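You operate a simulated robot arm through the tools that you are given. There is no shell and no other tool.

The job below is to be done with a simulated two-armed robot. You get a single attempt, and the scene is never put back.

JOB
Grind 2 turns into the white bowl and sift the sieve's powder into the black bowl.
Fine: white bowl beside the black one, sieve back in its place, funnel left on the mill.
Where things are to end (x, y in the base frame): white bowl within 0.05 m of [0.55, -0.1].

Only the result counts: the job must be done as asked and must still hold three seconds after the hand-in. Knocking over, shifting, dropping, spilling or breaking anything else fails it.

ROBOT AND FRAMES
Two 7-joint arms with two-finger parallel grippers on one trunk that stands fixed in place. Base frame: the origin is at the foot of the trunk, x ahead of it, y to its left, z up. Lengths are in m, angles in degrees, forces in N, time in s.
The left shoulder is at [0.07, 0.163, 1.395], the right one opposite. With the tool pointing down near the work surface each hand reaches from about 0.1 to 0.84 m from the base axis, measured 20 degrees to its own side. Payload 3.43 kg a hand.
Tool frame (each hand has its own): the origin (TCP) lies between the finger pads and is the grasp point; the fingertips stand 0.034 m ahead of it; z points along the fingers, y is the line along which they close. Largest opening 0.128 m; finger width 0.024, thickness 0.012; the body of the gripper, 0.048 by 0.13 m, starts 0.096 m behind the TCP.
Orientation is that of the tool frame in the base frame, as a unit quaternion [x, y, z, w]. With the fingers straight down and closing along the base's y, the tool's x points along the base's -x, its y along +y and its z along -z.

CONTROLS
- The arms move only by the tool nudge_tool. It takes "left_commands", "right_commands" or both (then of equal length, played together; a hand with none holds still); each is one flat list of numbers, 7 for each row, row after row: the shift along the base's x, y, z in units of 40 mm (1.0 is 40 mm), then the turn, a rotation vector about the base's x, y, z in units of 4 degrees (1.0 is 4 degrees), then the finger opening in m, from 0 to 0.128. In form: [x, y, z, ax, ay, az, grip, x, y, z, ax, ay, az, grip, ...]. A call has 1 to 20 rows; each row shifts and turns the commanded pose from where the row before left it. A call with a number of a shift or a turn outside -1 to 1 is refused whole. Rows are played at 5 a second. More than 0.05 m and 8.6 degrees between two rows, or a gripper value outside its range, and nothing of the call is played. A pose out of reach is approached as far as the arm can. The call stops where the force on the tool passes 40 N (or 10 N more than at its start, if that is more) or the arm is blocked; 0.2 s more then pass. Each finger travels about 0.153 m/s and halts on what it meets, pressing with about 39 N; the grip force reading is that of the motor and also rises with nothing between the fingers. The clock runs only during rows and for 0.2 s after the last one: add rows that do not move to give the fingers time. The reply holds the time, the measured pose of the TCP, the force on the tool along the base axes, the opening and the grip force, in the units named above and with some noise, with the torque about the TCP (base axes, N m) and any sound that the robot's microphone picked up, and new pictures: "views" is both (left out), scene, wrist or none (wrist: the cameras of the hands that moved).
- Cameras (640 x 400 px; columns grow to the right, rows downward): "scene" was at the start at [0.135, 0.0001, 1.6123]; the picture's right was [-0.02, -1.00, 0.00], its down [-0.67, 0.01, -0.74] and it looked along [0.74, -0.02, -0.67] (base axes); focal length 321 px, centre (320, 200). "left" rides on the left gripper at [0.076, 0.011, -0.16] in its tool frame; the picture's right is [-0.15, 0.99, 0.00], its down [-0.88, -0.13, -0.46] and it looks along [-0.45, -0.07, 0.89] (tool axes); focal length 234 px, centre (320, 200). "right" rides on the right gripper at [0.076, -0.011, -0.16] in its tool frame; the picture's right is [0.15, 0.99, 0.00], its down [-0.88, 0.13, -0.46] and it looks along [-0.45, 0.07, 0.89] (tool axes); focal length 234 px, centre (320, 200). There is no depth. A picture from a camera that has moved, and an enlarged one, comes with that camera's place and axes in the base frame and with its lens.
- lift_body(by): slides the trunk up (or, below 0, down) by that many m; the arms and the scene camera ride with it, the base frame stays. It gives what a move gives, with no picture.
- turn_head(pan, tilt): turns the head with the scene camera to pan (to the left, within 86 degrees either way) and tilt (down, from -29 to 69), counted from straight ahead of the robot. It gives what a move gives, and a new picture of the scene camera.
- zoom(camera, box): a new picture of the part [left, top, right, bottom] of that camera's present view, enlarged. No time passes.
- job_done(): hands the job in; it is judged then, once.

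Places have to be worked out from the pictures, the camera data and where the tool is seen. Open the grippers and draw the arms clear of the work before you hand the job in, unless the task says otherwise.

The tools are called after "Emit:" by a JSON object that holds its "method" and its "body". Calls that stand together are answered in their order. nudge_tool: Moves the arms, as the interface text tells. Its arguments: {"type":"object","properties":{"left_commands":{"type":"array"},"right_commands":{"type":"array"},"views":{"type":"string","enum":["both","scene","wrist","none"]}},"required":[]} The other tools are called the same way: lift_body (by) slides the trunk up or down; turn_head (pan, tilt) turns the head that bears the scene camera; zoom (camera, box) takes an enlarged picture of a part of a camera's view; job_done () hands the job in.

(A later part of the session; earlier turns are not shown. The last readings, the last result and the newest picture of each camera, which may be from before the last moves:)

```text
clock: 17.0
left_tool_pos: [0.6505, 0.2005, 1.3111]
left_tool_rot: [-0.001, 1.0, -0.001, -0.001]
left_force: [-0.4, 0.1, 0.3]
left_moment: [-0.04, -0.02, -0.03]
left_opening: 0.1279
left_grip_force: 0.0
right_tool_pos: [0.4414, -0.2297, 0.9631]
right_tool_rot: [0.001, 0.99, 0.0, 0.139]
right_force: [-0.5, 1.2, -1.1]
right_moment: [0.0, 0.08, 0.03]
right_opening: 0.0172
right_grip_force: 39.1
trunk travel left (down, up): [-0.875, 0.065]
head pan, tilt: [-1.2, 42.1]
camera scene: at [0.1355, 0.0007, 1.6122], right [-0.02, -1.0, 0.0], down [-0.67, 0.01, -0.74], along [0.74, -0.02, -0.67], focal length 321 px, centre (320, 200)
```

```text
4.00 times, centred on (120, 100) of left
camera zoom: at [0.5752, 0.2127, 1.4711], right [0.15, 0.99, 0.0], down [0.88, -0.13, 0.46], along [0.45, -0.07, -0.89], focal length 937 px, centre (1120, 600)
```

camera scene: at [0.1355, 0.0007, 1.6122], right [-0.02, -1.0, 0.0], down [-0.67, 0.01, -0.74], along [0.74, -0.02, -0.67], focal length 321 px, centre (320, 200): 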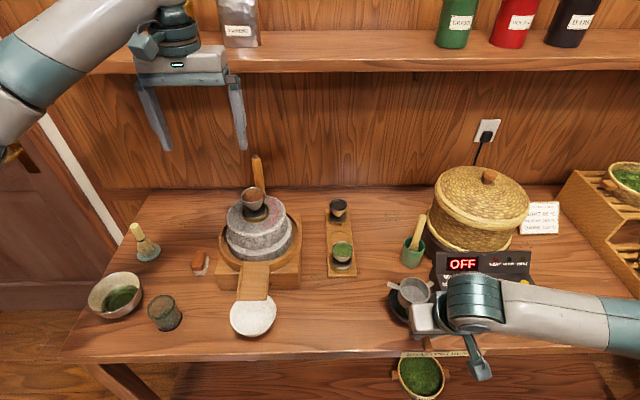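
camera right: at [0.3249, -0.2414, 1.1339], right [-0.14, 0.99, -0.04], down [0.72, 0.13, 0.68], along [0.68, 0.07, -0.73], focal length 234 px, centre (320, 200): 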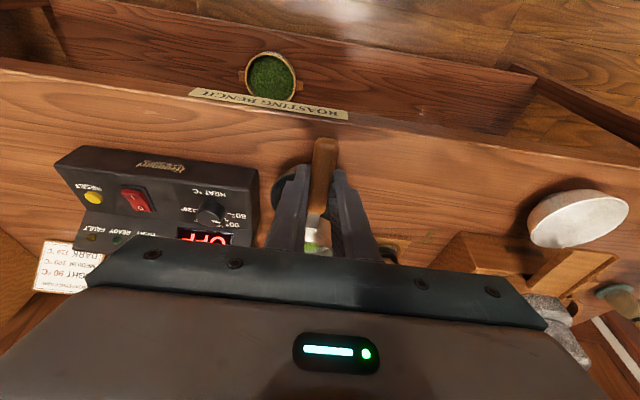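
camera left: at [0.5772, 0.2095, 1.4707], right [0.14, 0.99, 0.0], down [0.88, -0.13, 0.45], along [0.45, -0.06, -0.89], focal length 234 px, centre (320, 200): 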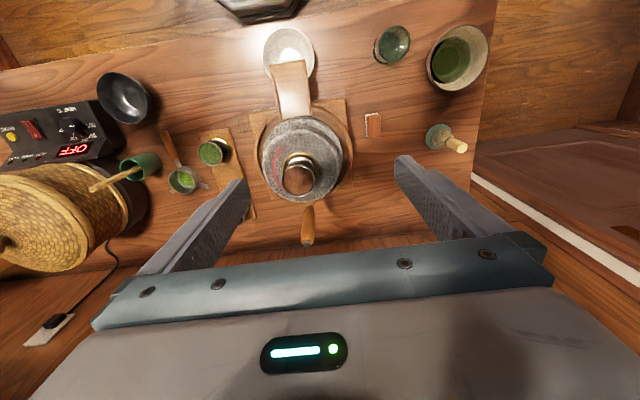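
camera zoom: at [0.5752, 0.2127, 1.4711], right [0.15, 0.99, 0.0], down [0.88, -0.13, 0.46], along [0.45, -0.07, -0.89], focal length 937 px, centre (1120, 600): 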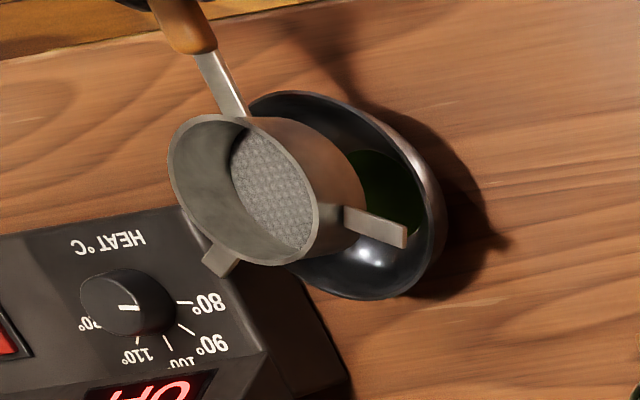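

The mesh is clean and the powder lies in the black bowl. I give a few last shakes for residue, then raise and retrace the path toward the sieve's original spot.

Emit:
{"method": "nudge_tool", "body": {"right_commands": [0, 0.25, 0, 0, 0, 0, 0.0, 0, -0.5, 0, 0, 0, 0, 0.0, 0, 0.5, 0, 0, 0, 0, 0.0, 0, -0.5, 0, 0, 0, 0, 0.0, 0, 0.25, 0, 0, 0, 0, 0.0, 0, 0, 0, 0, 0, 0, 0.0, 0, 0, 0.25, 0, 0, 0, 0.0, 0, 0, 0.4, 0, 0, 0, 0.0, 0, 0, 0.3, 0, 0, 0, 0.0, 0.325, 0.145, 0, 0, 0, 0, 0.0, 0.45, 0.22, 0, 0, 0, 0, 0.0, 0.5, 0.27, 0, 0, 0, 0, 0.0, 0.5, 0.27, 0, 0, 0, 0, 0.0, 0.5, 0.27, 0, 0, 0, 0, 0.0, 0.4, 0.2, 0, 0, 0, 0, 0.0, 0.2, 0.1, 0, 0, 0, 0, 0.0], "views": "both"}}

Emit:
{"method": "zoom", "body": {"camera": "left", "box": [60, 50, 220, 190]}}

```text
clock: 20.4
left_tool_pos: [0.6504, 0.2006, 1.3123]
left_tool_rot: [0.0, 1.0, 0.0, 0.0]
left_force: [0.0, 0.4, 0.6]
left_moment: [0.04, 0.0, -0.01]
left_opening: 0.1281
left_grip_force: 0.1
right_tool_pos: [0.5571, -0.1714, 1.0004]
right_tool_rot: [0.0, 0.99, 0.0, 0.139]
right_force: [0.6, 0.5, -0.6]
right_moment: [-0.02, 0.07, 0.04]
right_opening: 0.017
right_grip_force: 39.3
trunk travel left (down, up): [-0.875, 0.065]
head pan, tilt: [-1.2, 42.1]
camera scene: at [0.1352, 0.0001, 1.6122], right [-0.02, -1.0, 0.0], down [-0.67, 0.01, -0.74], along [0.74, -0.02, -0.67], focal length 321 px, centre (320, 200)
camera right: at [0.4405, -0.1821, 1.133], right [-0.14, 0.99, -0.04], down [0.72, 0.13, 0.68], along [0.68, 0.07, -0.73], focal length 234 px, centre (320, 200)
```

scene: 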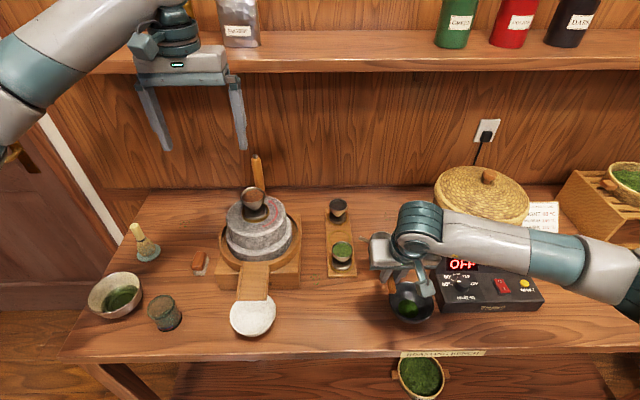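
right: 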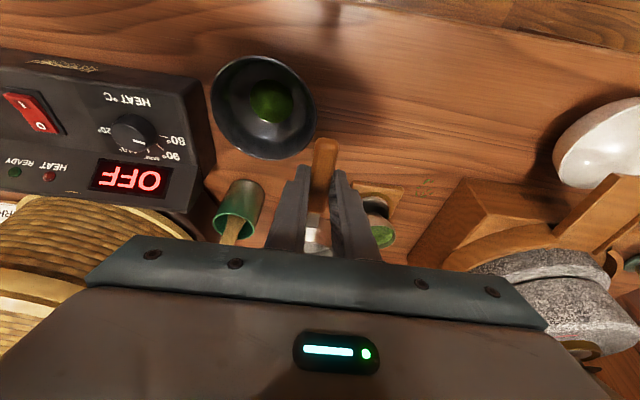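

```text
2.86 times, centred on (140, 120) of left
camera zoom: at [0.575, 0.2122, 1.4713], right [0.15, 0.99, 0.0], down [0.88, -0.13, 0.46], along [0.45, -0.07, -0.89], focal length 669 px, centre (834, 429)
```

zoom: 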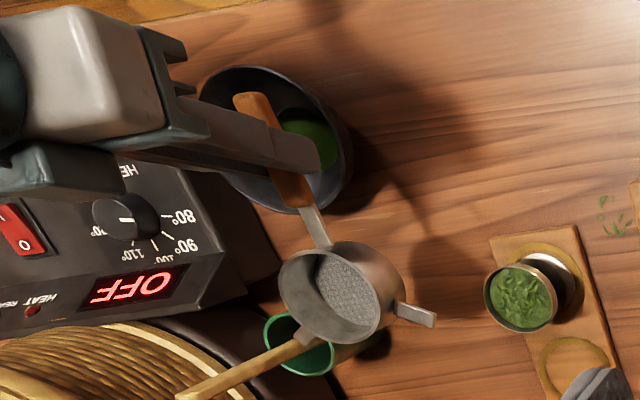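

The powder heap is centred in the black bowl and it hasn't moved. I finish retracing the path forward and down to the sieve's place, stopping a hair above the original height.

Emit:
{"method": "nudge_tool", "body": {"right_commands": [0.2, 0, 0, 0, 0, 0, 0.0, 0.4, 0, 0, 0, 0, 0, 0.0, 0.5, 0, 0, 0, 0, 0, 0.0, 0.5, 0, 0, 0, 0, 0, 0.0, 0.5, 0, 0, 0, 0, 0, 0.0, 0.4, 0, 0, 0, 0, 0, 0.0, 0.2, 0, 0, 0, 0, 0, 0.0, 0, -0.1, -0.3, 0, 0, 0, 0.0, 0, -0.1, -0.45, 0, 0, 0, 0.0, 0, -0.1, -0.5, 0, 0, 0, 0.0, 0, -0.1, -0.45, 0, 0, 0, 0.0, 0, -0.1, -0.25, 0, 0, 0, 0.0, 0, 0, 0, 0, 0, 0, 0.0], "views": "both"}}

Emit:
{"method": "zoom", "body": {"camera": "left", "box": [100, 80, 260, 220]}}

```text
clock: 23.2
left_tool_pos: [0.6512, 0.2, 1.3114]
left_tool_rot: [0.0, 1.0, 0.0, 0.001]
left_force: [0.3, -0.5, 0.3]
left_moment: [-0.01, 0.01, 0.03]
left_opening: 0.128
left_grip_force: 0.2
right_tool_pos: [0.6632, -0.1915, 0.9224]
right_tool_rot: [0.0, 0.99, 0.0, 0.139]
right_force: [-0.4, 0.1, -0.9]
right_moment: [0.0, 0.07, 0.02]
right_opening: 0.0169
right_grip_force: 39.5
trunk travel left (down, up): [-0.875, 0.065]
head pan, tilt: [-1.2, 42.1]
camera scene: at [0.1351, 0.0002, 1.6123], right [-0.02, -1.0, 0.0], down [-0.67, 0.01, -0.74], along [0.74, -0.02, -0.67], focal length 321 px, centre (320, 200)
camera right: at [0.5482, -0.2028, 1.0548], right [-0.14, 0.99, -0.04], down [0.72, 0.13, 0.68], along [0.68, 0.07, -0.73], focal length 234 px, centre (320, 200)
```

scene: 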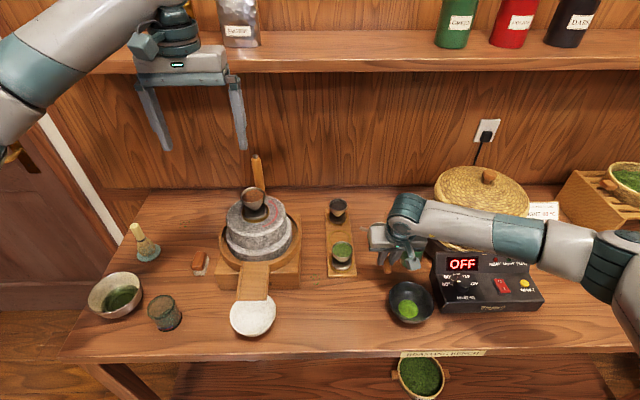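
right: 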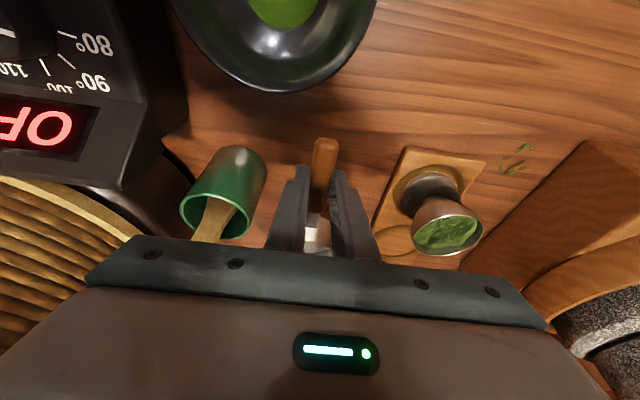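

```text
2.86 times, centred on (180, 150) of left
camera zoom: at [0.5749, 0.2122, 1.4714], right [0.15, 0.99, 0.0], down [0.88, -0.13, 0.46], along [0.45, -0.07, -0.89], focal length 669 px, centre (720, 343)
```

zoom: 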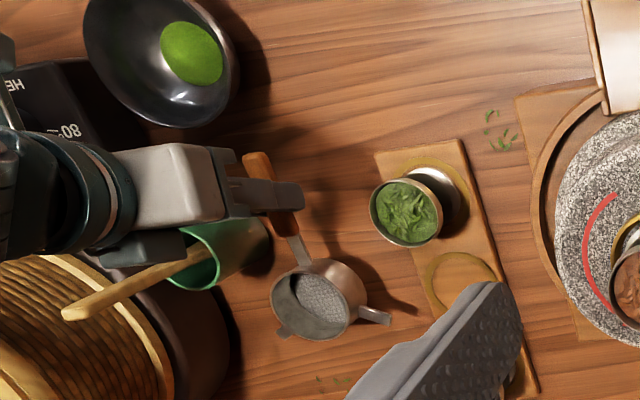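

Right above the original place at 3 cm. I lower the rest gently.

Emit:
{"method": "nudge_tool", "body": {"right_commands": [0, 0, -0.2, 0, 0, 0, 0.0, 0, 0, -0.25, 0, 0, 0, 0.0, 0, 0, -0.2, 0, 0, 0, 0.0, 0, 0, -0.13, 0, 0, 0, 0.0, 0, 0, 0, 0, 0, 0, 0.0], "views": "wrist"}}

Emit:
{"method": "zoom", "body": {"camera": "right", "box": [240, 120, 400, 260]}}

Emit:
{"method": "zoom", "body": {"camera": "left", "box": [120, 90, 240, 200]}}

```text
clock: 24.4
left_tool_pos: [0.6511, 0.2, 1.3116]
left_tool_rot: [0.0, 1.0, 0.0, 0.0]
left_force: [-0.1, 0.1, -0.4]
left_moment: [0.03, 0.0, 0.01]
left_opening: 0.128
left_grip_force: 0.0
right_tool_pos: [0.6641, -0.1918, 0.8915]
right_tool_rot: [-0.001, 0.99, 0.0, 0.139]
right_force: [-0.4, 0.2, -1.1]
right_moment: [0.0, 0.04, 0.04]
right_opening: 0.0173
right_grip_force: 39.2
trunk travel left (down, up): [-0.875, 0.065]
head pan, tilt: [-1.2, 42.1]
camera right: at [0.5479, -0.2025, 1.024], right [-0.14, 0.99, -0.04], down [0.72, 0.13, 0.68], along [0.68, 0.07, -0.73], focal length 234 px, centre (320, 200)
```

right: 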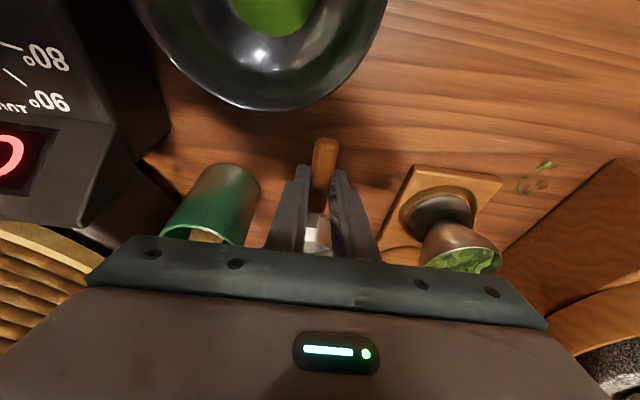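

```text
2.86 times, centred on (320, 190) of right
camera zoom: at [0.5479, -0.2025, 1.024], right [-0.14, 0.99, -0.04], down [0.72, 0.13, 0.68], along [0.68, 0.07, -0.73], focal length 669 px, centre (320, 229)
```

zoom: 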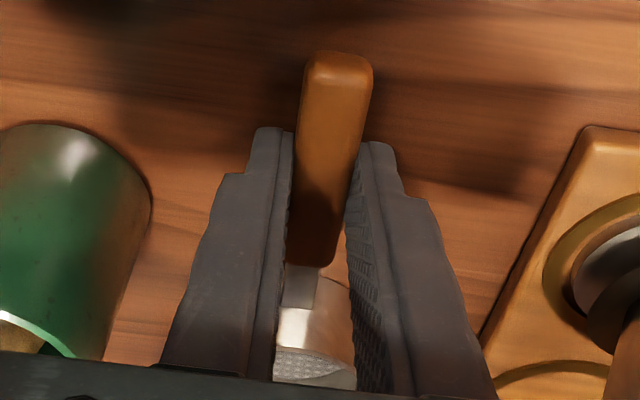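

```text
3.64 times, centred on (180, 145) of left
camera zoom: at [0.5749, 0.2121, 1.4714], right [0.15, 0.99, 0.0], down [0.88, -0.13, 0.46], along [0.45, -0.07, -0.89], focal length 852 px, centre (829, 400)
```

zoom: 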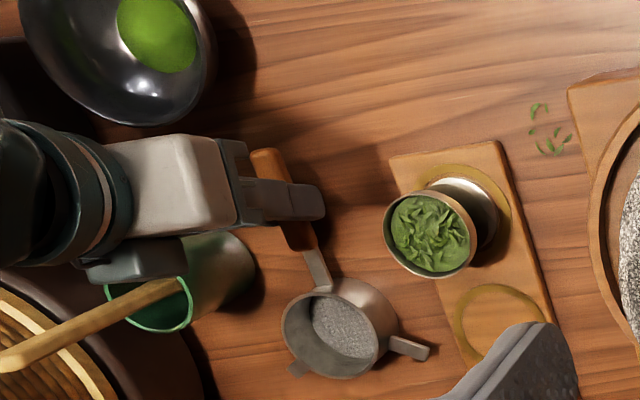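

It matches the original grasp view. I lower the last 0.8 mm and open the fingers to 0.045.

Emit:
{"method": "nudge_tool", "body": {"right_commands": [0, 0, -0.02, 0, 0, 0, 0.0, 0, 0, 0, 0, 0, 0, 0.0, 0, 0, 0, 0, 0, 0, 0.025, 0, 0, 0, 0, 0, 0, 0.04, 0, 0, 0, 0, 0, 0, 0.045], "views": "wrist"}}

Emit:
{"method": "zoom", "body": {"camera": "right", "box": [240, 120, 400, 260]}}

Emit:
{"method": "zoom", "body": {"camera": "left", "box": [120, 90, 240, 200]}}

```text
clock: 25.6
left_tool_pos: [0.6511, 0.201, 1.3113]
left_tool_rot: [-0.001, 1.0, 0.0, 0.0]
left_force: [-0.6, 0.0, 0.1]
left_moment: [0.01, -0.02, -0.02]
left_opening: 0.1282
left_grip_force: 0.0
right_tool_pos: [0.6625, -0.1911, 0.8904]
right_tool_rot: [0.0, 0.99, 0.0, 0.139]
right_force: [0.4, 0.9, 0.4]
right_moment: [0.01, -0.02, 0.0]
right_opening: 0.0452
right_grip_force: 0.1
trunk travel left (down, up): [-0.875, 0.065]
head pan, tilt: [-1.2, 42.1]
camera right: at [0.548, -0.2025, 1.0233], right [-0.14, 0.99, -0.04], down [0.72, 0.13, 0.68], along [0.68, 0.07, -0.73], focal length 234 px, centre (320, 200)
```

right: 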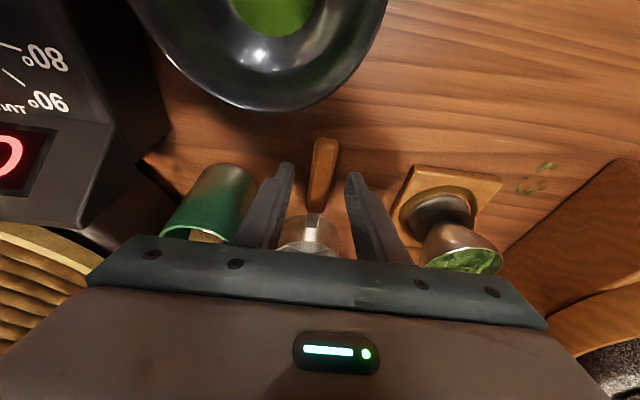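

```text
2.86 times, centred on (320, 190) of right
camera zoom: at [0.548, -0.2025, 1.0233], right [-0.14, 0.99, -0.04], down [0.72, 0.13, 0.68], along [0.68, 0.07, -0.73], focal length 669 px, centre (320, 229)
```

zoom: 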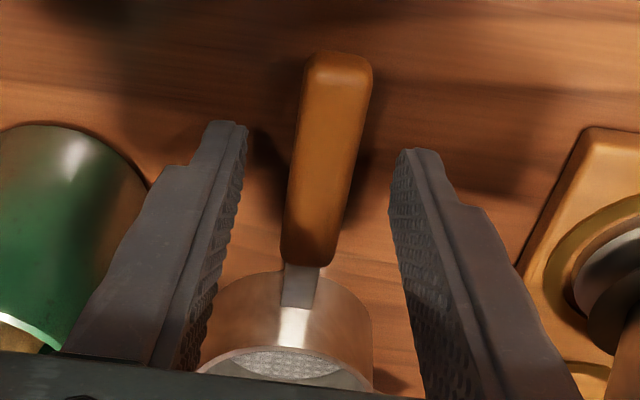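

```text
3.64 times, centred on (180, 145) of left
camera zoom: at [0.5747, 0.2121, 1.4714], right [0.15, 0.99, 0.0], down [0.88, -0.13, 0.46], along [0.45, -0.07, -0.89], focal length 852 px, centre (829, 400)
```

zoom: 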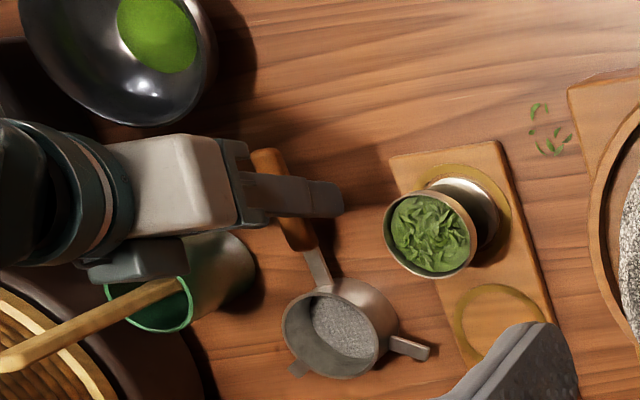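

The sieve rests in its place, released. I withdraw the right hand upward along its tool axis, then back it off and park it high on the right.

Emit:
{"method": "nudge_tool", "body": {"right_commands": [-0.1, 0, 0.4, 0, 0, 0, 0.045, -0.2, 0, 0.8, 0, 0, 0, 0.045, -0.23, 0, 0.9, 0, 0, 0, 0.045, -0.23, 0, 0.9, 0, 0, 0, 0.045, -0.23, 0, 0.9, 0, 0, 0, 0.045, -0.4, 0, 0.9, 0, 0.667, 0, 0.045, -0.6, -0.1, 0.9, 0, 0.667, 0, 0.045, -0.7, -0.1, 0.8, 0, 0.667, 0, 0.045, -0.7, -0.2, 0.8, 0, 0.667, 0, 0.045, -0.7, -0.2, 0.8, 0, 0.667, 0, 0.045, -0.7, -0.2, 0.8, 0, 0.667, 0, 0.045], "views": "both"}}

Emit:
{"method": "zoom", "body": {"camera": "scene", "box": [320, 190, 480, 330]}}

```text
clock: 28.0
left_tool_pos: [0.6506, 0.201, 1.3129]
left_tool_rot: [0.0, 1.0, 0.0, 0.001]
left_force: [0.2, -0.4, 0.2]
left_moment: [0.01, 0.01, -0.02]
left_opening: 0.128
left_grip_force: 0.0
right_tool_pos: [0.4714, -0.2247, 1.2475]
right_tool_rot: [0.0, 1.0, 0.0, 0.0]
right_force: [0.0, 0.5, -0.4]
right_moment: [0.01, -0.03, -0.01]
right_opening: 0.0453
right_grip_force: 0.0
trunk travel left (down, up): [-0.875, 0.065]
head pan, tilt: [-1.2, 42.1]
camera scene: at [0.1339, 0.0002, 1.6123], right [-0.02, -1.0, 0.0], down [-0.67, 0.01, -0.74], along [0.74, -0.02, -0.67], focal length 321 px, centre (320, 200)
camera right: at [0.3965, -0.2341, 1.4072], right [-0.15, 0.99, 0.0], down [0.88, 0.13, 0.46], along [0.45, 0.07, -0.89], focal length 234 px, centre (320, 200)
```

scene: 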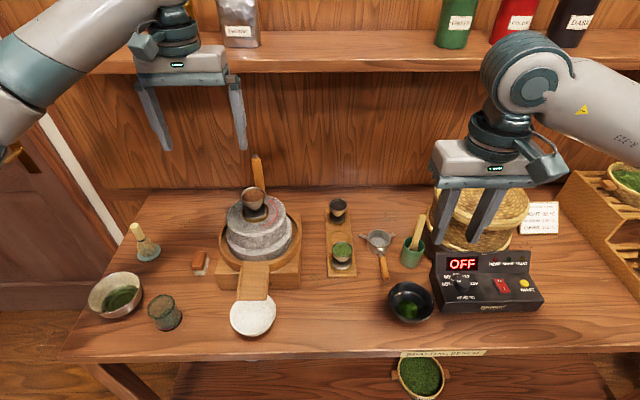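
right: 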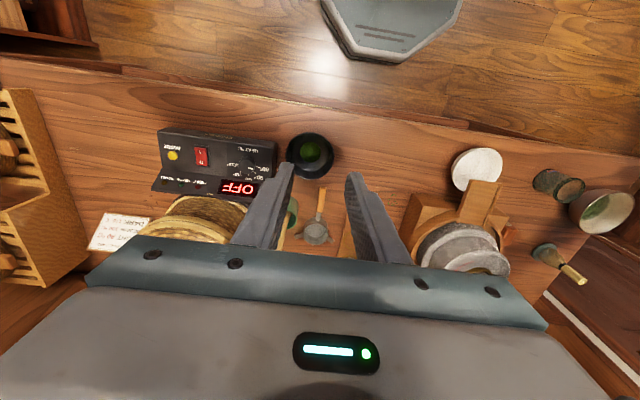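

```text
2.86 times, centred on (400, 260) of scene
camera zoom: at [0.1339, 0.0002, 1.6123], right [-0.02, -1.0, 0.0], down [-0.67, 0.01, -0.74], along [0.74, -0.02, -0.67], focal length 918 px, centre (91, 29)
```

zoom: 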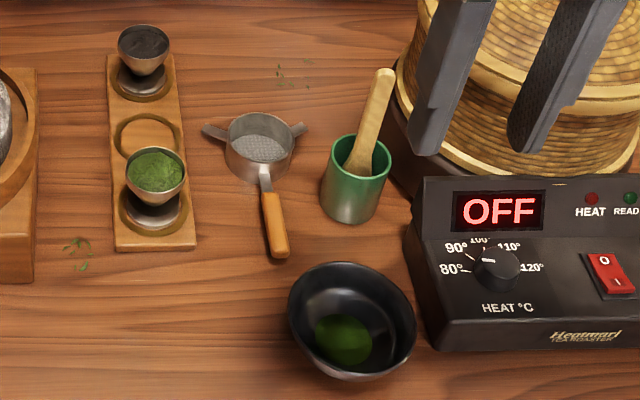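

The sieve is back where it was and the powder sits in the black bowl. For the mill, the shelf front edge looks to be near x≈0.83 at z≈1.36, so a straight-down hand at the far-side handle could hit it; I tilt the left hand 36° (fingers forward-down) and approach for a close look at the handle.

Emit:
{"method": "nudge_tool", "body": {"left_commands": [0.193, -0.133, -0.199, 0, -1, 0, 0.1, 0.193, -0.133, -0.199, 0, -1, 0, 0.1, 0.193, -0.133, -0.199, 0, -1, 0, 0.1, 0.193, -0.133, -0.199, 0, -1, 0, 0.1, 0.193, -0.133, -0.199, 0, -1, 0, 0.1, 0.193, -0.133, -0.199, 0, -1, 0, 0.1, 0.193, -0.133, -0.199, 0, -1, 0, 0.1, 0.193, -0.133, -0.199, 0, -1, 0, 0.1, 0.193, -0.133, -0.199, 0, -1, 0, 0.1], "views": "both"}}

Emit:
{"method": "zoom", "body": {"camera": "left", "box": [240, 60, 400, 240]}}

Emit:
{"method": "zoom", "body": {"camera": "scene", "box": [200, 20, 328, 220]}}

```text
clock: 30.0
left_tool_pos: [0.7207, 0.1527, 1.2403]
left_tool_rot: [0.0, 0.951, 0.0, 0.31]
left_force: [0.2, 0.1, 0.6]
left_moment: [-0.01, -0.01, -0.01]
left_opening: 0.0999
left_grip_force: 0.1
right_tool_pos: [0.4736, -0.2236, 1.2463]
right_tool_rot: [0.0, 1.0, 0.001, 0.0]
right_force: [0.2, -0.1, -0.5]
right_moment: [-0.02, 0.02, 0.02]
right_opening: 0.0452
right_grip_force: 0.0
trunk travel left (down, up): [-0.875, 0.065]
head pan, tilt: [-1.2, 42.1]
camera scene: at [0.1352, 0.0, 1.6123], right [-0.02, -1.0, 0.0], down [-0.67, 0.01, -0.74], along [0.74, -0.02, -0.67], focal length 321 px, centre (320, 200)
camera left: at [0.5646, 0.1642, 1.3248], right [0.12, 0.99, 0.09], down [0.44, -0.13, 0.89], along [0.89, -0.07, -0.45], focal length 234 px, centre (320, 200)
```

scene: 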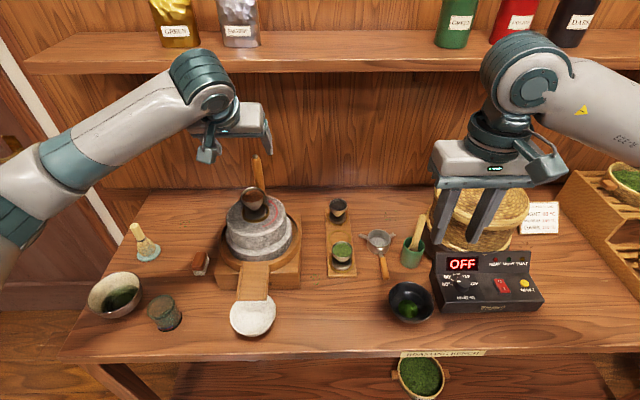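
left: 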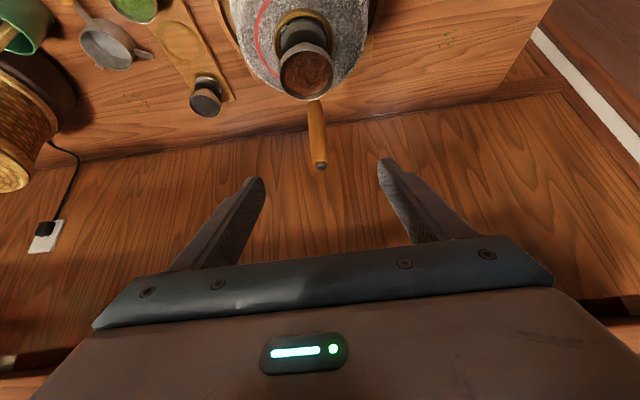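

```text
2.22 times, centred on (320, 150) of left
camera zoom: at [0.5646, 0.1642, 1.3248], right [0.12, 0.99, 0.09], down [0.44, -0.13, 0.89], along [0.89, -0.07, -0.45], focal length 520 px, centre (320, 311)
```

zoom: 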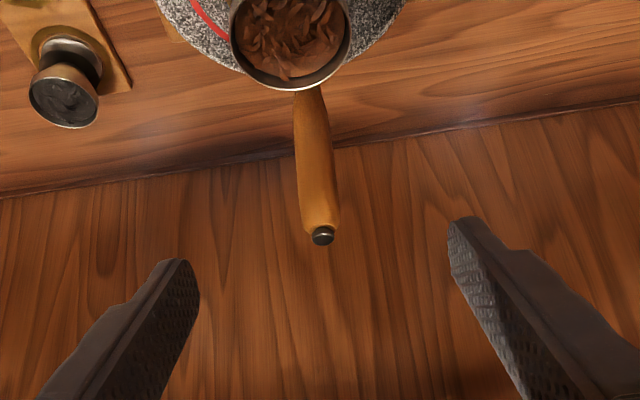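

```text
2.00 times, centred on (264, 120) of scene
camera zoom: at [0.1352, 0.0, 1.6123], right [-0.02, -1.0, 0.0], down [-0.67, 0.01, -0.74], along [0.74, -0.02, -0.67], focal length 642 px, centre (432, 360)
```

zoom: 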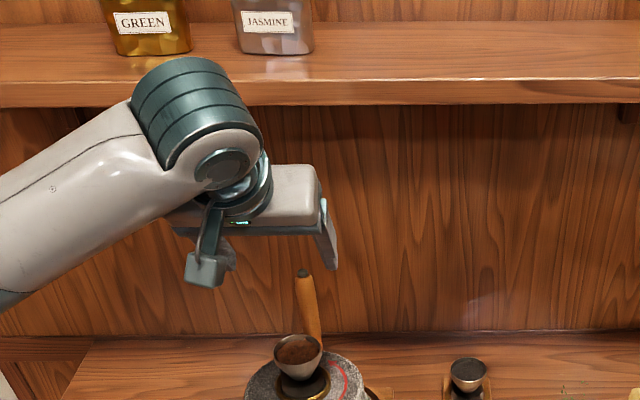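

The handle is vertical at about (0.823, 0.151), top z≈1.145; mill axis ≈(0.7225, 0.152), radius ≈0.10, and the tilted wrist stays clear of the shelf. I advance along the tool axis to just short of the handle and check alignment.

Emit:
{"method": "nudge_tool", "body": {"left_commands": [0.429, -0.004, -0.55, 0, 0, 0, 0.07, 0.429, -0.004, -0.55, 0, 0, 0, 0.07, 0.429, -0.004, -0.55, 0, 0, 0, 0.07, 0.3, 0, -0.4, 0, 0, 0, 0.07], "views": "both"}}

Emit:
{"method": "zoom", "body": {"camera": "left", "box": [240, 60, 400, 240]}}

Emit:
{"method": "zoom", "body": {"camera": "scene", "box": [190, 80, 318, 220]}}

```text
clock: 31.0
left_tool_pos: [0.7847, 0.1495, 1.1577]
left_tool_rot: [0.0, 0.951, -0.001, 0.308]
left_force: [-0.8, -0.5, -0.1]
left_moment: [0.01, 0.02, 0.01]
left_opening: 0.07
left_grip_force: 0.1
right_tool_pos: [0.473, -0.2241, 1.2459]
right_tool_rot: [0.0, 1.0, -0.001, 0.0]
right_force: [-0.2, 0.0, -0.2]
right_moment: [0.02, 0.03, -0.02]
right_opening: 0.0449
right_grip_force: 0.1
trunk travel left (down, up): [-0.875, 0.065]
head pan, tilt: [-1.2, 42.1]
camera scene: at [0.1357, -0.0002, 1.6122], right [-0.02, -1.0, 0.0], down [-0.67, 0.01, -0.74], along [0.74, -0.02, -0.67], focal length 321 px, centre (320, 200)
camera left: at [0.6294, 0.1627, 1.2415], right [0.12, 0.99, 0.09], down [0.45, -0.13, 0.89], along [0.89, -0.07, -0.46], focal length 234 px, centre (320, 200)
```

scene: 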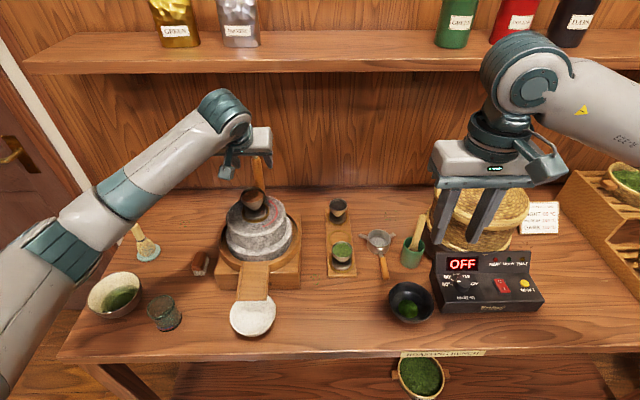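
left: 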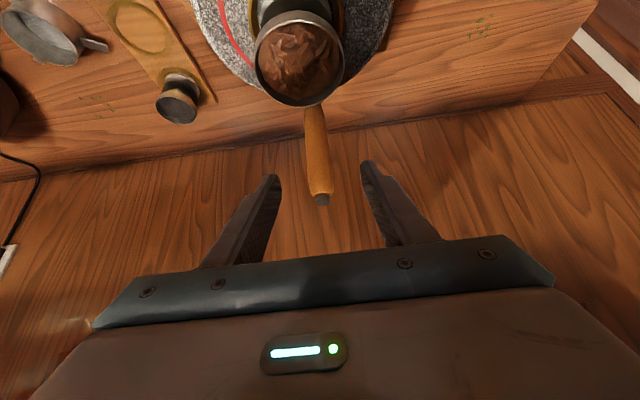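

```text
2.22 times, centred on (320, 150) of left
camera zoom: at [0.6294, 0.1627, 1.2415], right [0.12, 0.99, 0.09], down [0.45, -0.13, 0.89], along [0.89, -0.07, -0.46], focal length 520 px, centre (320, 311)
```

zoom: 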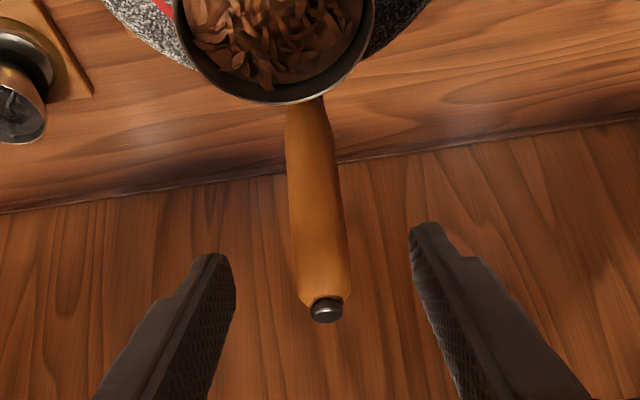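

```text
2.86 times, centred on (254, 150) of scene
camera zoom: at [0.1357, -0.0002, 1.6122], right [-0.02, -1.0, 0.0], down [-0.67, 0.01, -0.74], along [0.74, -0.02, -0.67], focal length 918 px, centre (509, 343)
```

zoom: 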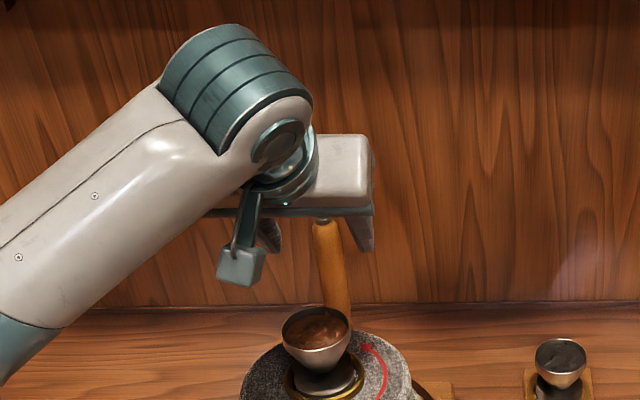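

Handle axis confirmed vertical at (0.823, 0.150) and centred between the fingers. I advance the last 4 cm to TCP (0.823, 0.150, 1.108).

Emit:
{"method": "nudge_tool", "body": {"left_commands": [0.328, -0.012, -0.417, 0, 0, 0, 0.06, 0.328, -0.012, -0.417, 0, 0, 0, 0.06, 0.328, -0.012, -0.417, 0, 0, 0, 0.06, 0, 0, 0, 0, 0, 0, 0.06], "views": "both"}}

Emit:
{"method": "zoom", "body": {"camera": "left", "box": [220, 80, 420, 260]}}

Emit:
{"method": "zoom", "body": {"camera": "scene", "box": [190, 80, 318, 220]}}

```text
clock: 32.0
left_tool_pos: [0.8217, 0.1486, 1.1088]
left_tool_rot: [-0.001, 0.951, -0.001, 0.309]
left_force: [0.1, -0.1, 0.0]
left_moment: [0.01, -0.01, 0.0]
left_opening: 0.0598
left_grip_force: 0.0
right_tool_pos: [0.4726, -0.2233, 1.2457]
right_tool_rot: [0.0, 1.0, 0.0, 0.0]
right_force: [-0.6, -0.6, 0.2]
right_moment: [-0.01, 0.0, 0.0]
right_opening: 0.0453
right_grip_force: 0.0
trunk travel left (down, up): [-0.875, 0.065]
head pan, tilt: [-1.2, 42.1]
camera scene: at [0.1348, 0.0001, 1.6123], right [-0.02, -1.0, 0.0], down [-0.67, 0.01, -0.74], along [0.74, -0.02, -0.67], focal length 321 px, centre (320, 200)
camera left: at [0.667, 0.1612, 1.1926], right [0.12, 0.99, 0.09], down [0.44, -0.13, 0.89], along [0.89, -0.07, -0.46], focal length 234 px, centre (320, 200)
```

scene: 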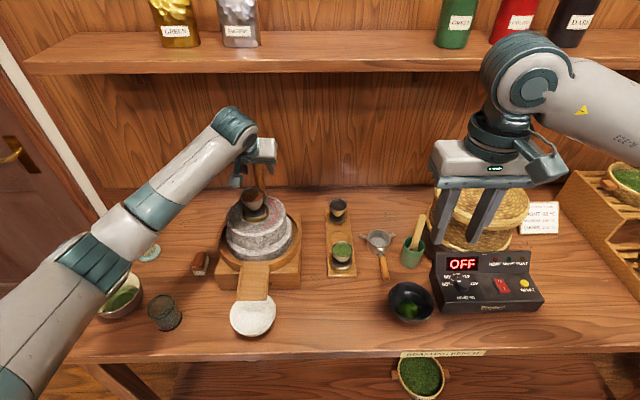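
left: 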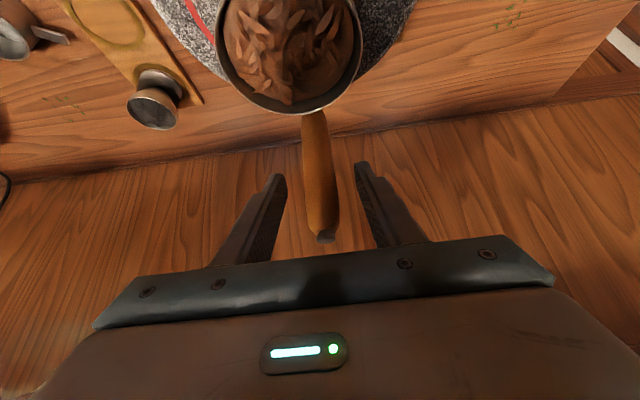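

```text
2.22 times, centred on (320, 170) of left
camera zoom: at [0.667, 0.1612, 1.1926], right [0.12, 0.99, 0.09], down [0.44, -0.13, 0.89], along [0.89, -0.07, -0.46], focal length 520 px, centre (320, 267)
```

zoom: 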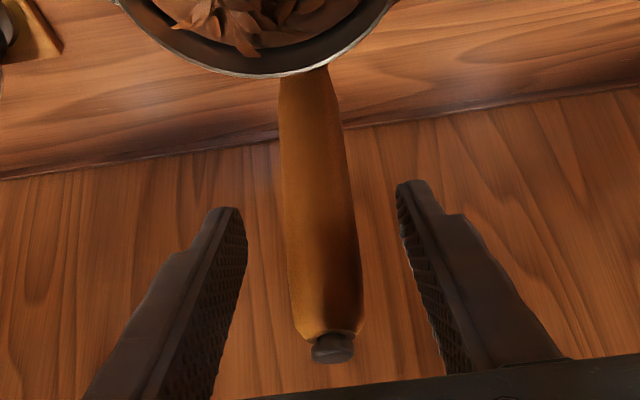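

```text
2.86 times, centred on (254, 150) of scene
camera zoom: at [0.1348, 0.0001, 1.6123], right [-0.02, -1.0, 0.0], down [-0.67, 0.01, -0.74], along [0.74, -0.02, -0.67], focal length 918 px, centre (509, 343)
```

zoom: 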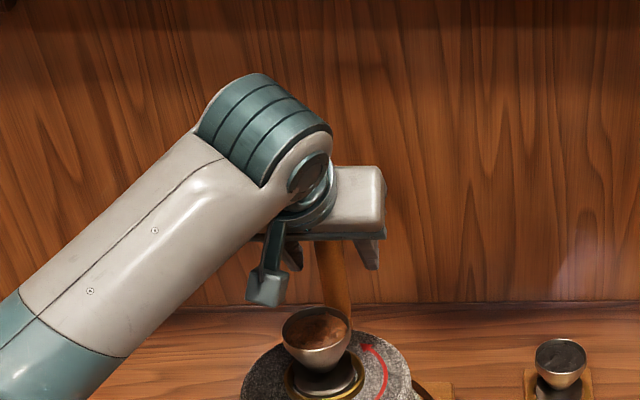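

The fingers straddle the handle evenly and nothing touches. I close the grip on it.

Emit:
{"method": "nudge_tool", "body": {"left_commands": [0, 0, 0, 0, 0, 0, 0.03, 0, 0, 0, 0, 0, 0, 0.0, 0, 0, 0, 0, 0, 0, 0.0], "views": "wrist"}}

Emit:
{"method": "zoom", "body": {"camera": "left", "box": [220, 80, 420, 260]}}

```text
clock: 32.8
left_tool_pos: [0.8235, 0.149, 1.1083]
left_tool_rot: [-0.001, 0.951, 0.001, 0.309]
left_force: [0.1, 0.2, 0.2]
left_moment: [0.89, -0.17, -0.01]
left_opening: 0.0246
left_grip_force: 44.6
right_tool_pos: [0.4726, -0.2243, 1.2467]
right_tool_rot: [0.0, 1.0, 0.0, 0.0]
right_force: [0.6, 0.5, 0.1]
right_moment: [0.0, 0.01, 0.03]
right_opening: 0.0449
right_grip_force: 0.1
trunk travel left (down, up): [-0.875, 0.065]
head pan, tilt: [-1.2, 42.1]
camera left: at [0.6672, 0.1611, 1.1926], right [0.12, 0.99, 0.09], down [0.45, -0.13, 0.89], along [0.89, -0.07, -0.46], focal length 234 px, centre (320, 200)
```

left: 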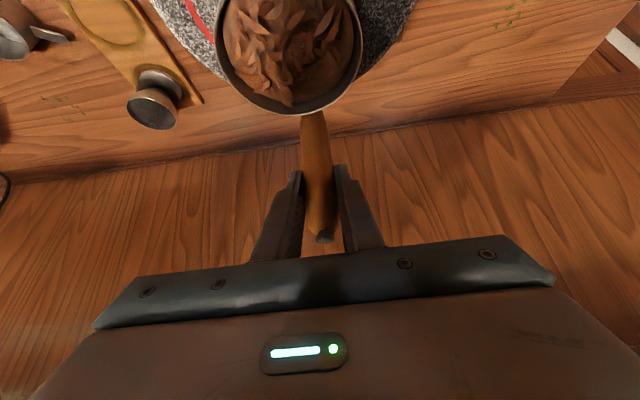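

```text
2.22 times, centred on (320, 170) of left
camera zoom: at [0.6672, 0.1611, 1.1926], right [0.12, 0.99, 0.09], down [0.45, -0.13, 0.89], along [0.89, -0.07, -0.46], focal length 520 px, centre (320, 267)
```

zoom: 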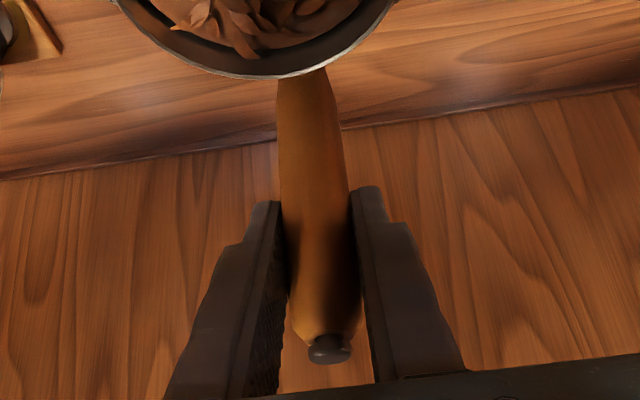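

Grip closed at 24.6 mm on the handle. I start the first 30° of the turn in the arrow's direction (counter-clockwise from above, toward +y) with constant hand orientation and check the forces.

Emit:
{"method": "nudge_tool", "body": {"left_commands": [-0.0382, 0.4363, 0, 0, 0, 0, 0.0, -0.1134, 0.423, 0, 0, 0, 0, 0.0, -0.1851, 0.3969, 0, 0, 0, 0, 0.0], "views": "both"}}

Emit:
{"method": "zoom", "body": {"camera": "left", "box": [220, 80, 420, 260]}}

Emit:
{"method": "zoom", "body": {"camera": "scene", "box": [190, 140, 350, 340]}}

```text
clock: 33.6
left_tool_pos: [0.8096, 0.1998, 1.1078]
left_tool_rot: [0.0, 0.951, 0.0, 0.309]
left_force: [-0.1, -0.5, -1.6]
left_moment: [0.79, -1.07, -0.01]
left_opening: 0.0249
left_grip_force: 44.9
right_tool_pos: [0.4723, -0.2226, 1.2467]
right_tool_rot: [0.0, 1.0, 0.0, 0.0]
right_force: [0.3, -0.2, 0.0]
right_moment: [0.01, 0.04, 0.03]
right_opening: 0.0452
right_grip_force: 0.0
trunk travel left (down, up): [-0.875, 0.065]
head pan, tilt: [-1.2, 42.1]
camera scene: at [0.135, -0.0001, 1.6122], right [-0.02, -1.0, 0.0], down [-0.67, 0.01, -0.74], along [0.74, -0.02, -0.67], focal length 321 px, centre (320, 200)
camera left: at [0.6539, 0.2118, 1.1925], right [0.12, 0.99, 0.09], down [0.45, -0.13, 0.89], along [0.89, -0.07, -0.46], focal length 234 px, centre (320, 200)
```

scene: 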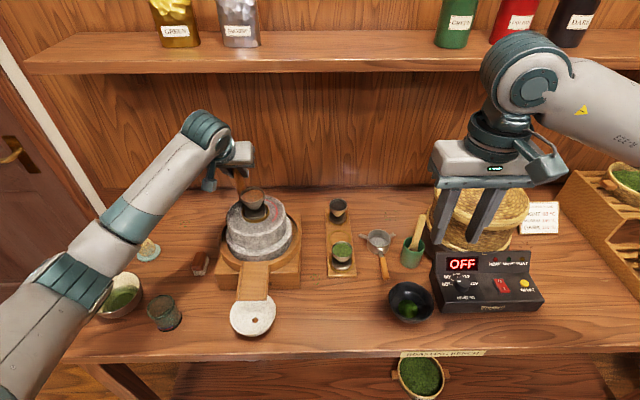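
left: 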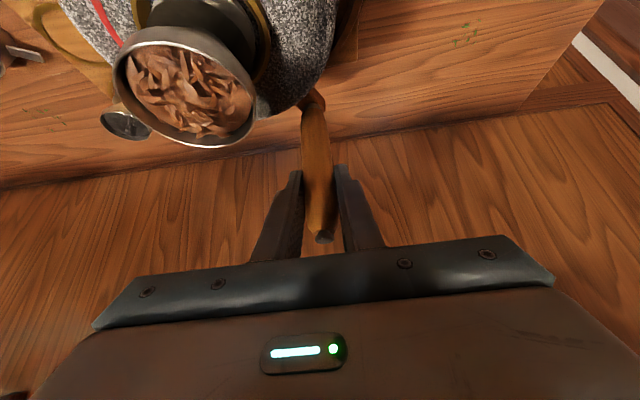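

```text
2.22 times, centred on (320, 170) of left
camera zoom: at [0.6539, 0.2118, 1.1925], right [0.12, 0.99, 0.09], down [0.45, -0.13, 0.89], along [0.89, -0.07, -0.46], focal length 520 px, centre (320, 267)
```

zoom: 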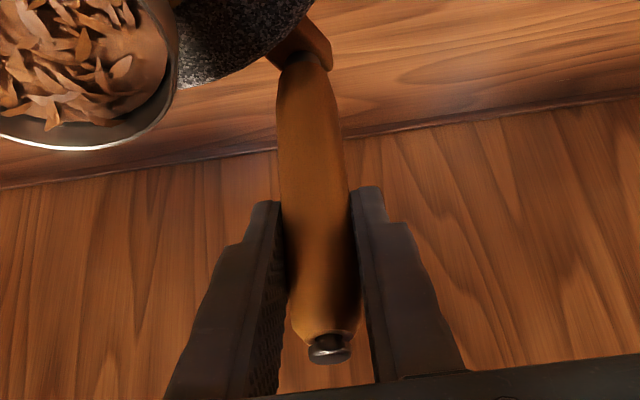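

```text
2.00 times, centred on (270, 240) of scene
camera zoom: at [0.135, -0.0001, 1.6122], right [-0.02, -1.0, 0.0], down [-0.67, 0.01, -0.74], along [0.74, -0.02, -0.67], focal length 642 px, centre (420, 120)
```

zoom: 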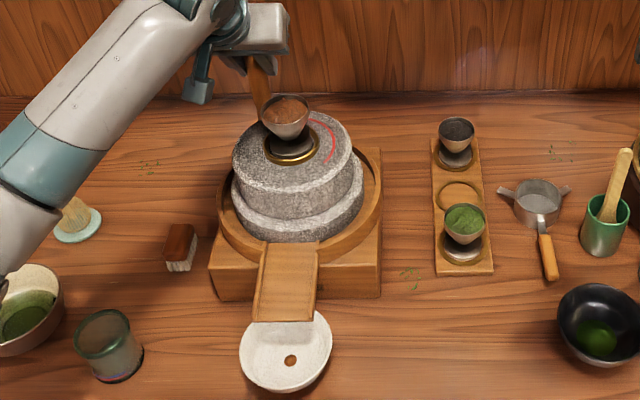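

It turns easily with almost no force, and brown powder starts to collect in the white bowl. I continue from 30° to 130°.

Emit:
{"method": "nudge_tool", "body": {"left_commands": [-0.2512, 0.3588, 0, 0, 0, 0, 0.0, -0.3097, 0.3097, 0, 0, 0, 0, 0.0, -0.3588, 0.2512, 0, 0, 0, 0, 0.0, -0.3969, 0.1851, 0, 0, 0, 0, 0.0, -0.423, 0.1134, 0, 0, 0, 0, 0.0, -0.4363, 0.0382, 0, 0, 0, 0, 0.0, -0.4363, -0.0382, 0, 0, 0, 0, 0.0, -0.423, -0.1134, 0, 0, 0, 0, 0.0, -0.3969, -0.1851, 0, 0, 0, 0, 0.0, -0.3588, -0.2512, 0, 0, 0, 0, 0.0], "views": "both"}}

Emit:
{"method": "zoom", "body": {"camera": "left", "box": [220, 80, 420, 260]}}

Emit:
{"method": "zoom", "body": {"camera": "scene", "box": [190, 140, 350, 340]}}

```text
clock: 35.8
left_tool_pos: [0.6583, 0.2263, 1.1075]
left_tool_rot: [0.0, 0.951, 0.0, 0.309]
left_force: [1.4, -1.2, 0.8]
left_moment: [0.86, -0.28, 0.02]
left_opening: 0.0247
left_grip_force: 44.7
right_tool_pos: [0.4735, -0.2235, 1.2452]
right_tool_rot: [0.001, 1.0, 0.0, 0.0]
right_force: [0.5, 0.9, 0.0]
right_moment: [0.04, -0.02, 0.01]
right_opening: 0.0451
right_grip_force: 0.1
trunk travel left (down, up): [-0.875, 0.065]
head pan, tilt: [-1.2, 42.1]
camera scene: at [0.1351, -0.0008, 1.6122], right [-0.02, -1.0, 0.0], down [-0.67, 0.01, -0.74], along [0.74, -0.02, -0.67], focal length 321 px, centre (320, 200)
camera left: at [0.5028, 0.2383, 1.1926], right [0.12, 0.99, 0.09], down [0.45, -0.13, 0.89], along [0.89, -0.07, -0.46], focal length 234 px, centre (320, 200)
```

scene: 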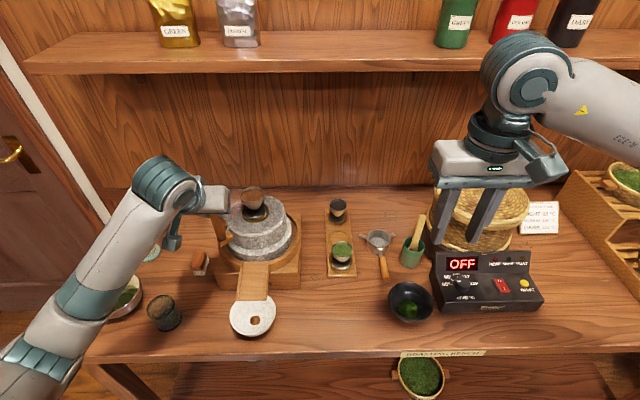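
left: 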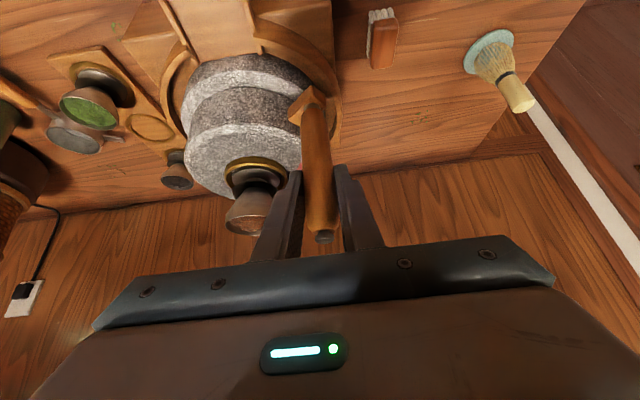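

```text
2.22 times, centred on (320, 170) of left
camera zoom: at [0.5028, 0.2383, 1.1926], right [0.12, 0.99, 0.09], down [0.45, -0.13, 0.89], along [0.89, -0.07, -0.46], focal length 520 px, centre (320, 267)
```

zoom: 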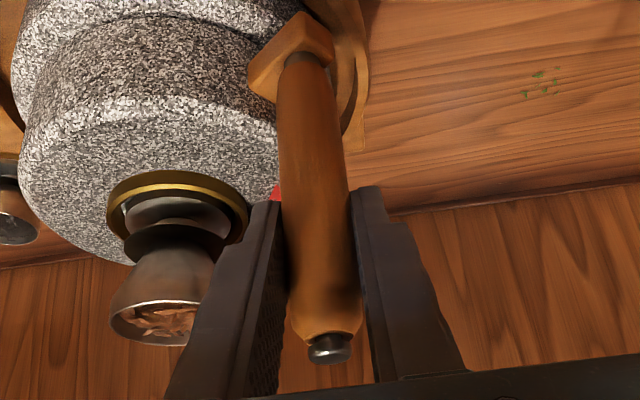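

```text
2.00 times, centred on (270, 240) of scene
camera zoom: at [0.1351, -0.0008, 1.6122], right [-0.02, -1.0, 0.0], down [-0.67, 0.01, -0.74], along [0.74, -0.02, -0.67], focal length 642 px, centre (420, 120)
```

zoom: 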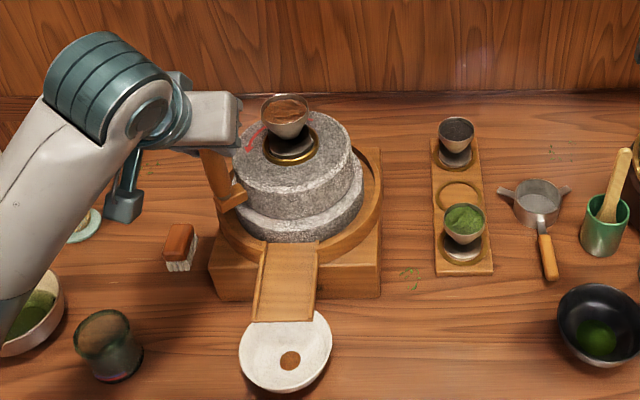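

Forces stay around 1 N and the bracket follows at ~130°, with the powder heap growing. I continue from 130° to 230°.

Emit:
{"method": "nudge_tool", "body": {"left_commands": [-0.3097, -0.3097, 0, 0, 0, 0, 0.0, -0.2512, -0.3588, 0, 0, 0, 0, 0.0, -0.1851, -0.3969, 0, 0, 0, 0, 0.0, -0.1134, -0.423, 0, 0, 0, 0, 0.0, -0.0382, -0.4363, 0, 0, 0, 0, 0.0, 0.0382, -0.4363, 0, 0, 0, 0, 0.0, 0.1134, -0.423, 0, 0, 0, 0, 0.0, 0.1851, -0.3969, 0, 0, 0, 0, 0.0, 0.2512, -0.3588, 0, 0, 0, 0, 0.0, 0.3097, -0.3097, 0, 0, 0, 0, 0.0], "views": "both"}}

Emit:
{"method": "zoom", "body": {"camera": "scene", "box": [190, 140, 350, 340]}}

```text
clock: 38.0
left_tool_pos: [0.6574, 0.0739, 1.1072]
left_tool_rot: [-0.001, 0.951, -0.001, 0.31]
left_force: [4.3, 7.3, 7.9]
left_moment: [0.87, 1.22, 0.03]
left_opening: 0.0246
left_grip_force: 44.9
right_tool_pos: [0.473, -0.2231, 1.2465]
right_tool_rot: [0.0, 1.0, 0.0, 0.0]
right_force: [0.2, -0.2, -0.3]
right_moment: [-0.01, 0.02, 0.02]
right_opening: 0.0452
right_grip_force: 0.0
trunk travel left (down, up): [-0.875, 0.065]
head pan, tilt: [-1.2, 42.1]
camera scene: at [0.1354, 0.0008, 1.6123], right [-0.02, -1.0, 0.0], down [-0.67, 0.01, -0.74], along [0.74, -0.02, -0.67], focal length 321 px, centre (320, 200)
camera left: at [0.5024, 0.0854, 1.1925], right [0.12, 0.99, 0.08], down [0.44, -0.13, 0.89], along [0.89, -0.07, -0.46], focal length 234 px, centre (320, 200)
```

scene: 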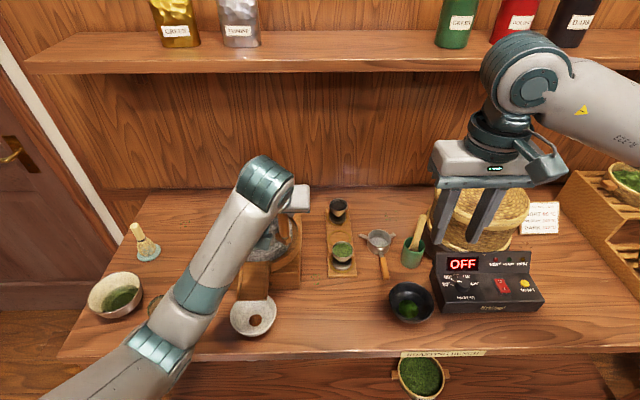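
left: 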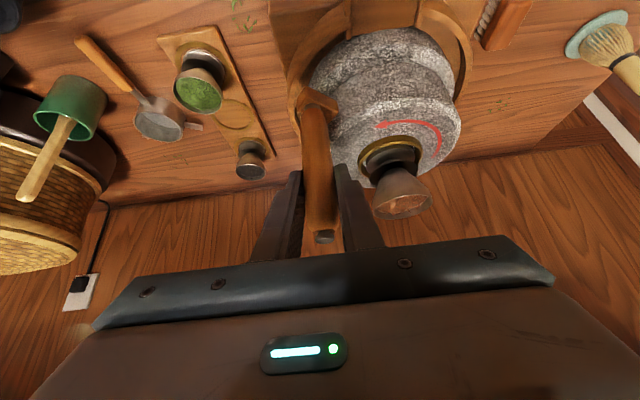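

```text
2.00 times, centred on (270, 240) of scene
camera zoom: at [0.1354, 0.0008, 1.6123], right [-0.02, -1.0, 0.0], down [-0.67, 0.01, -0.74], along [0.74, -0.02, -0.67], focal length 642 px, centre (420, 120)
```

zoom: 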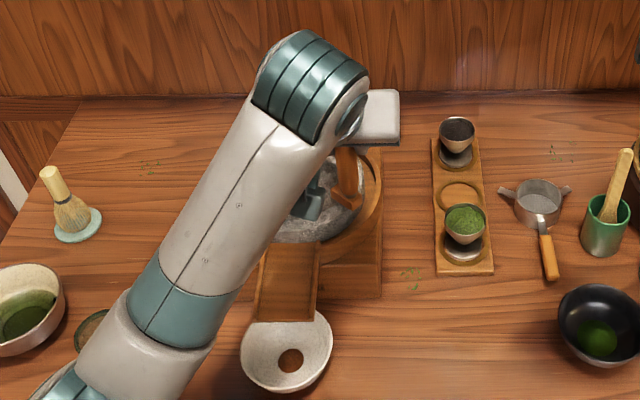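

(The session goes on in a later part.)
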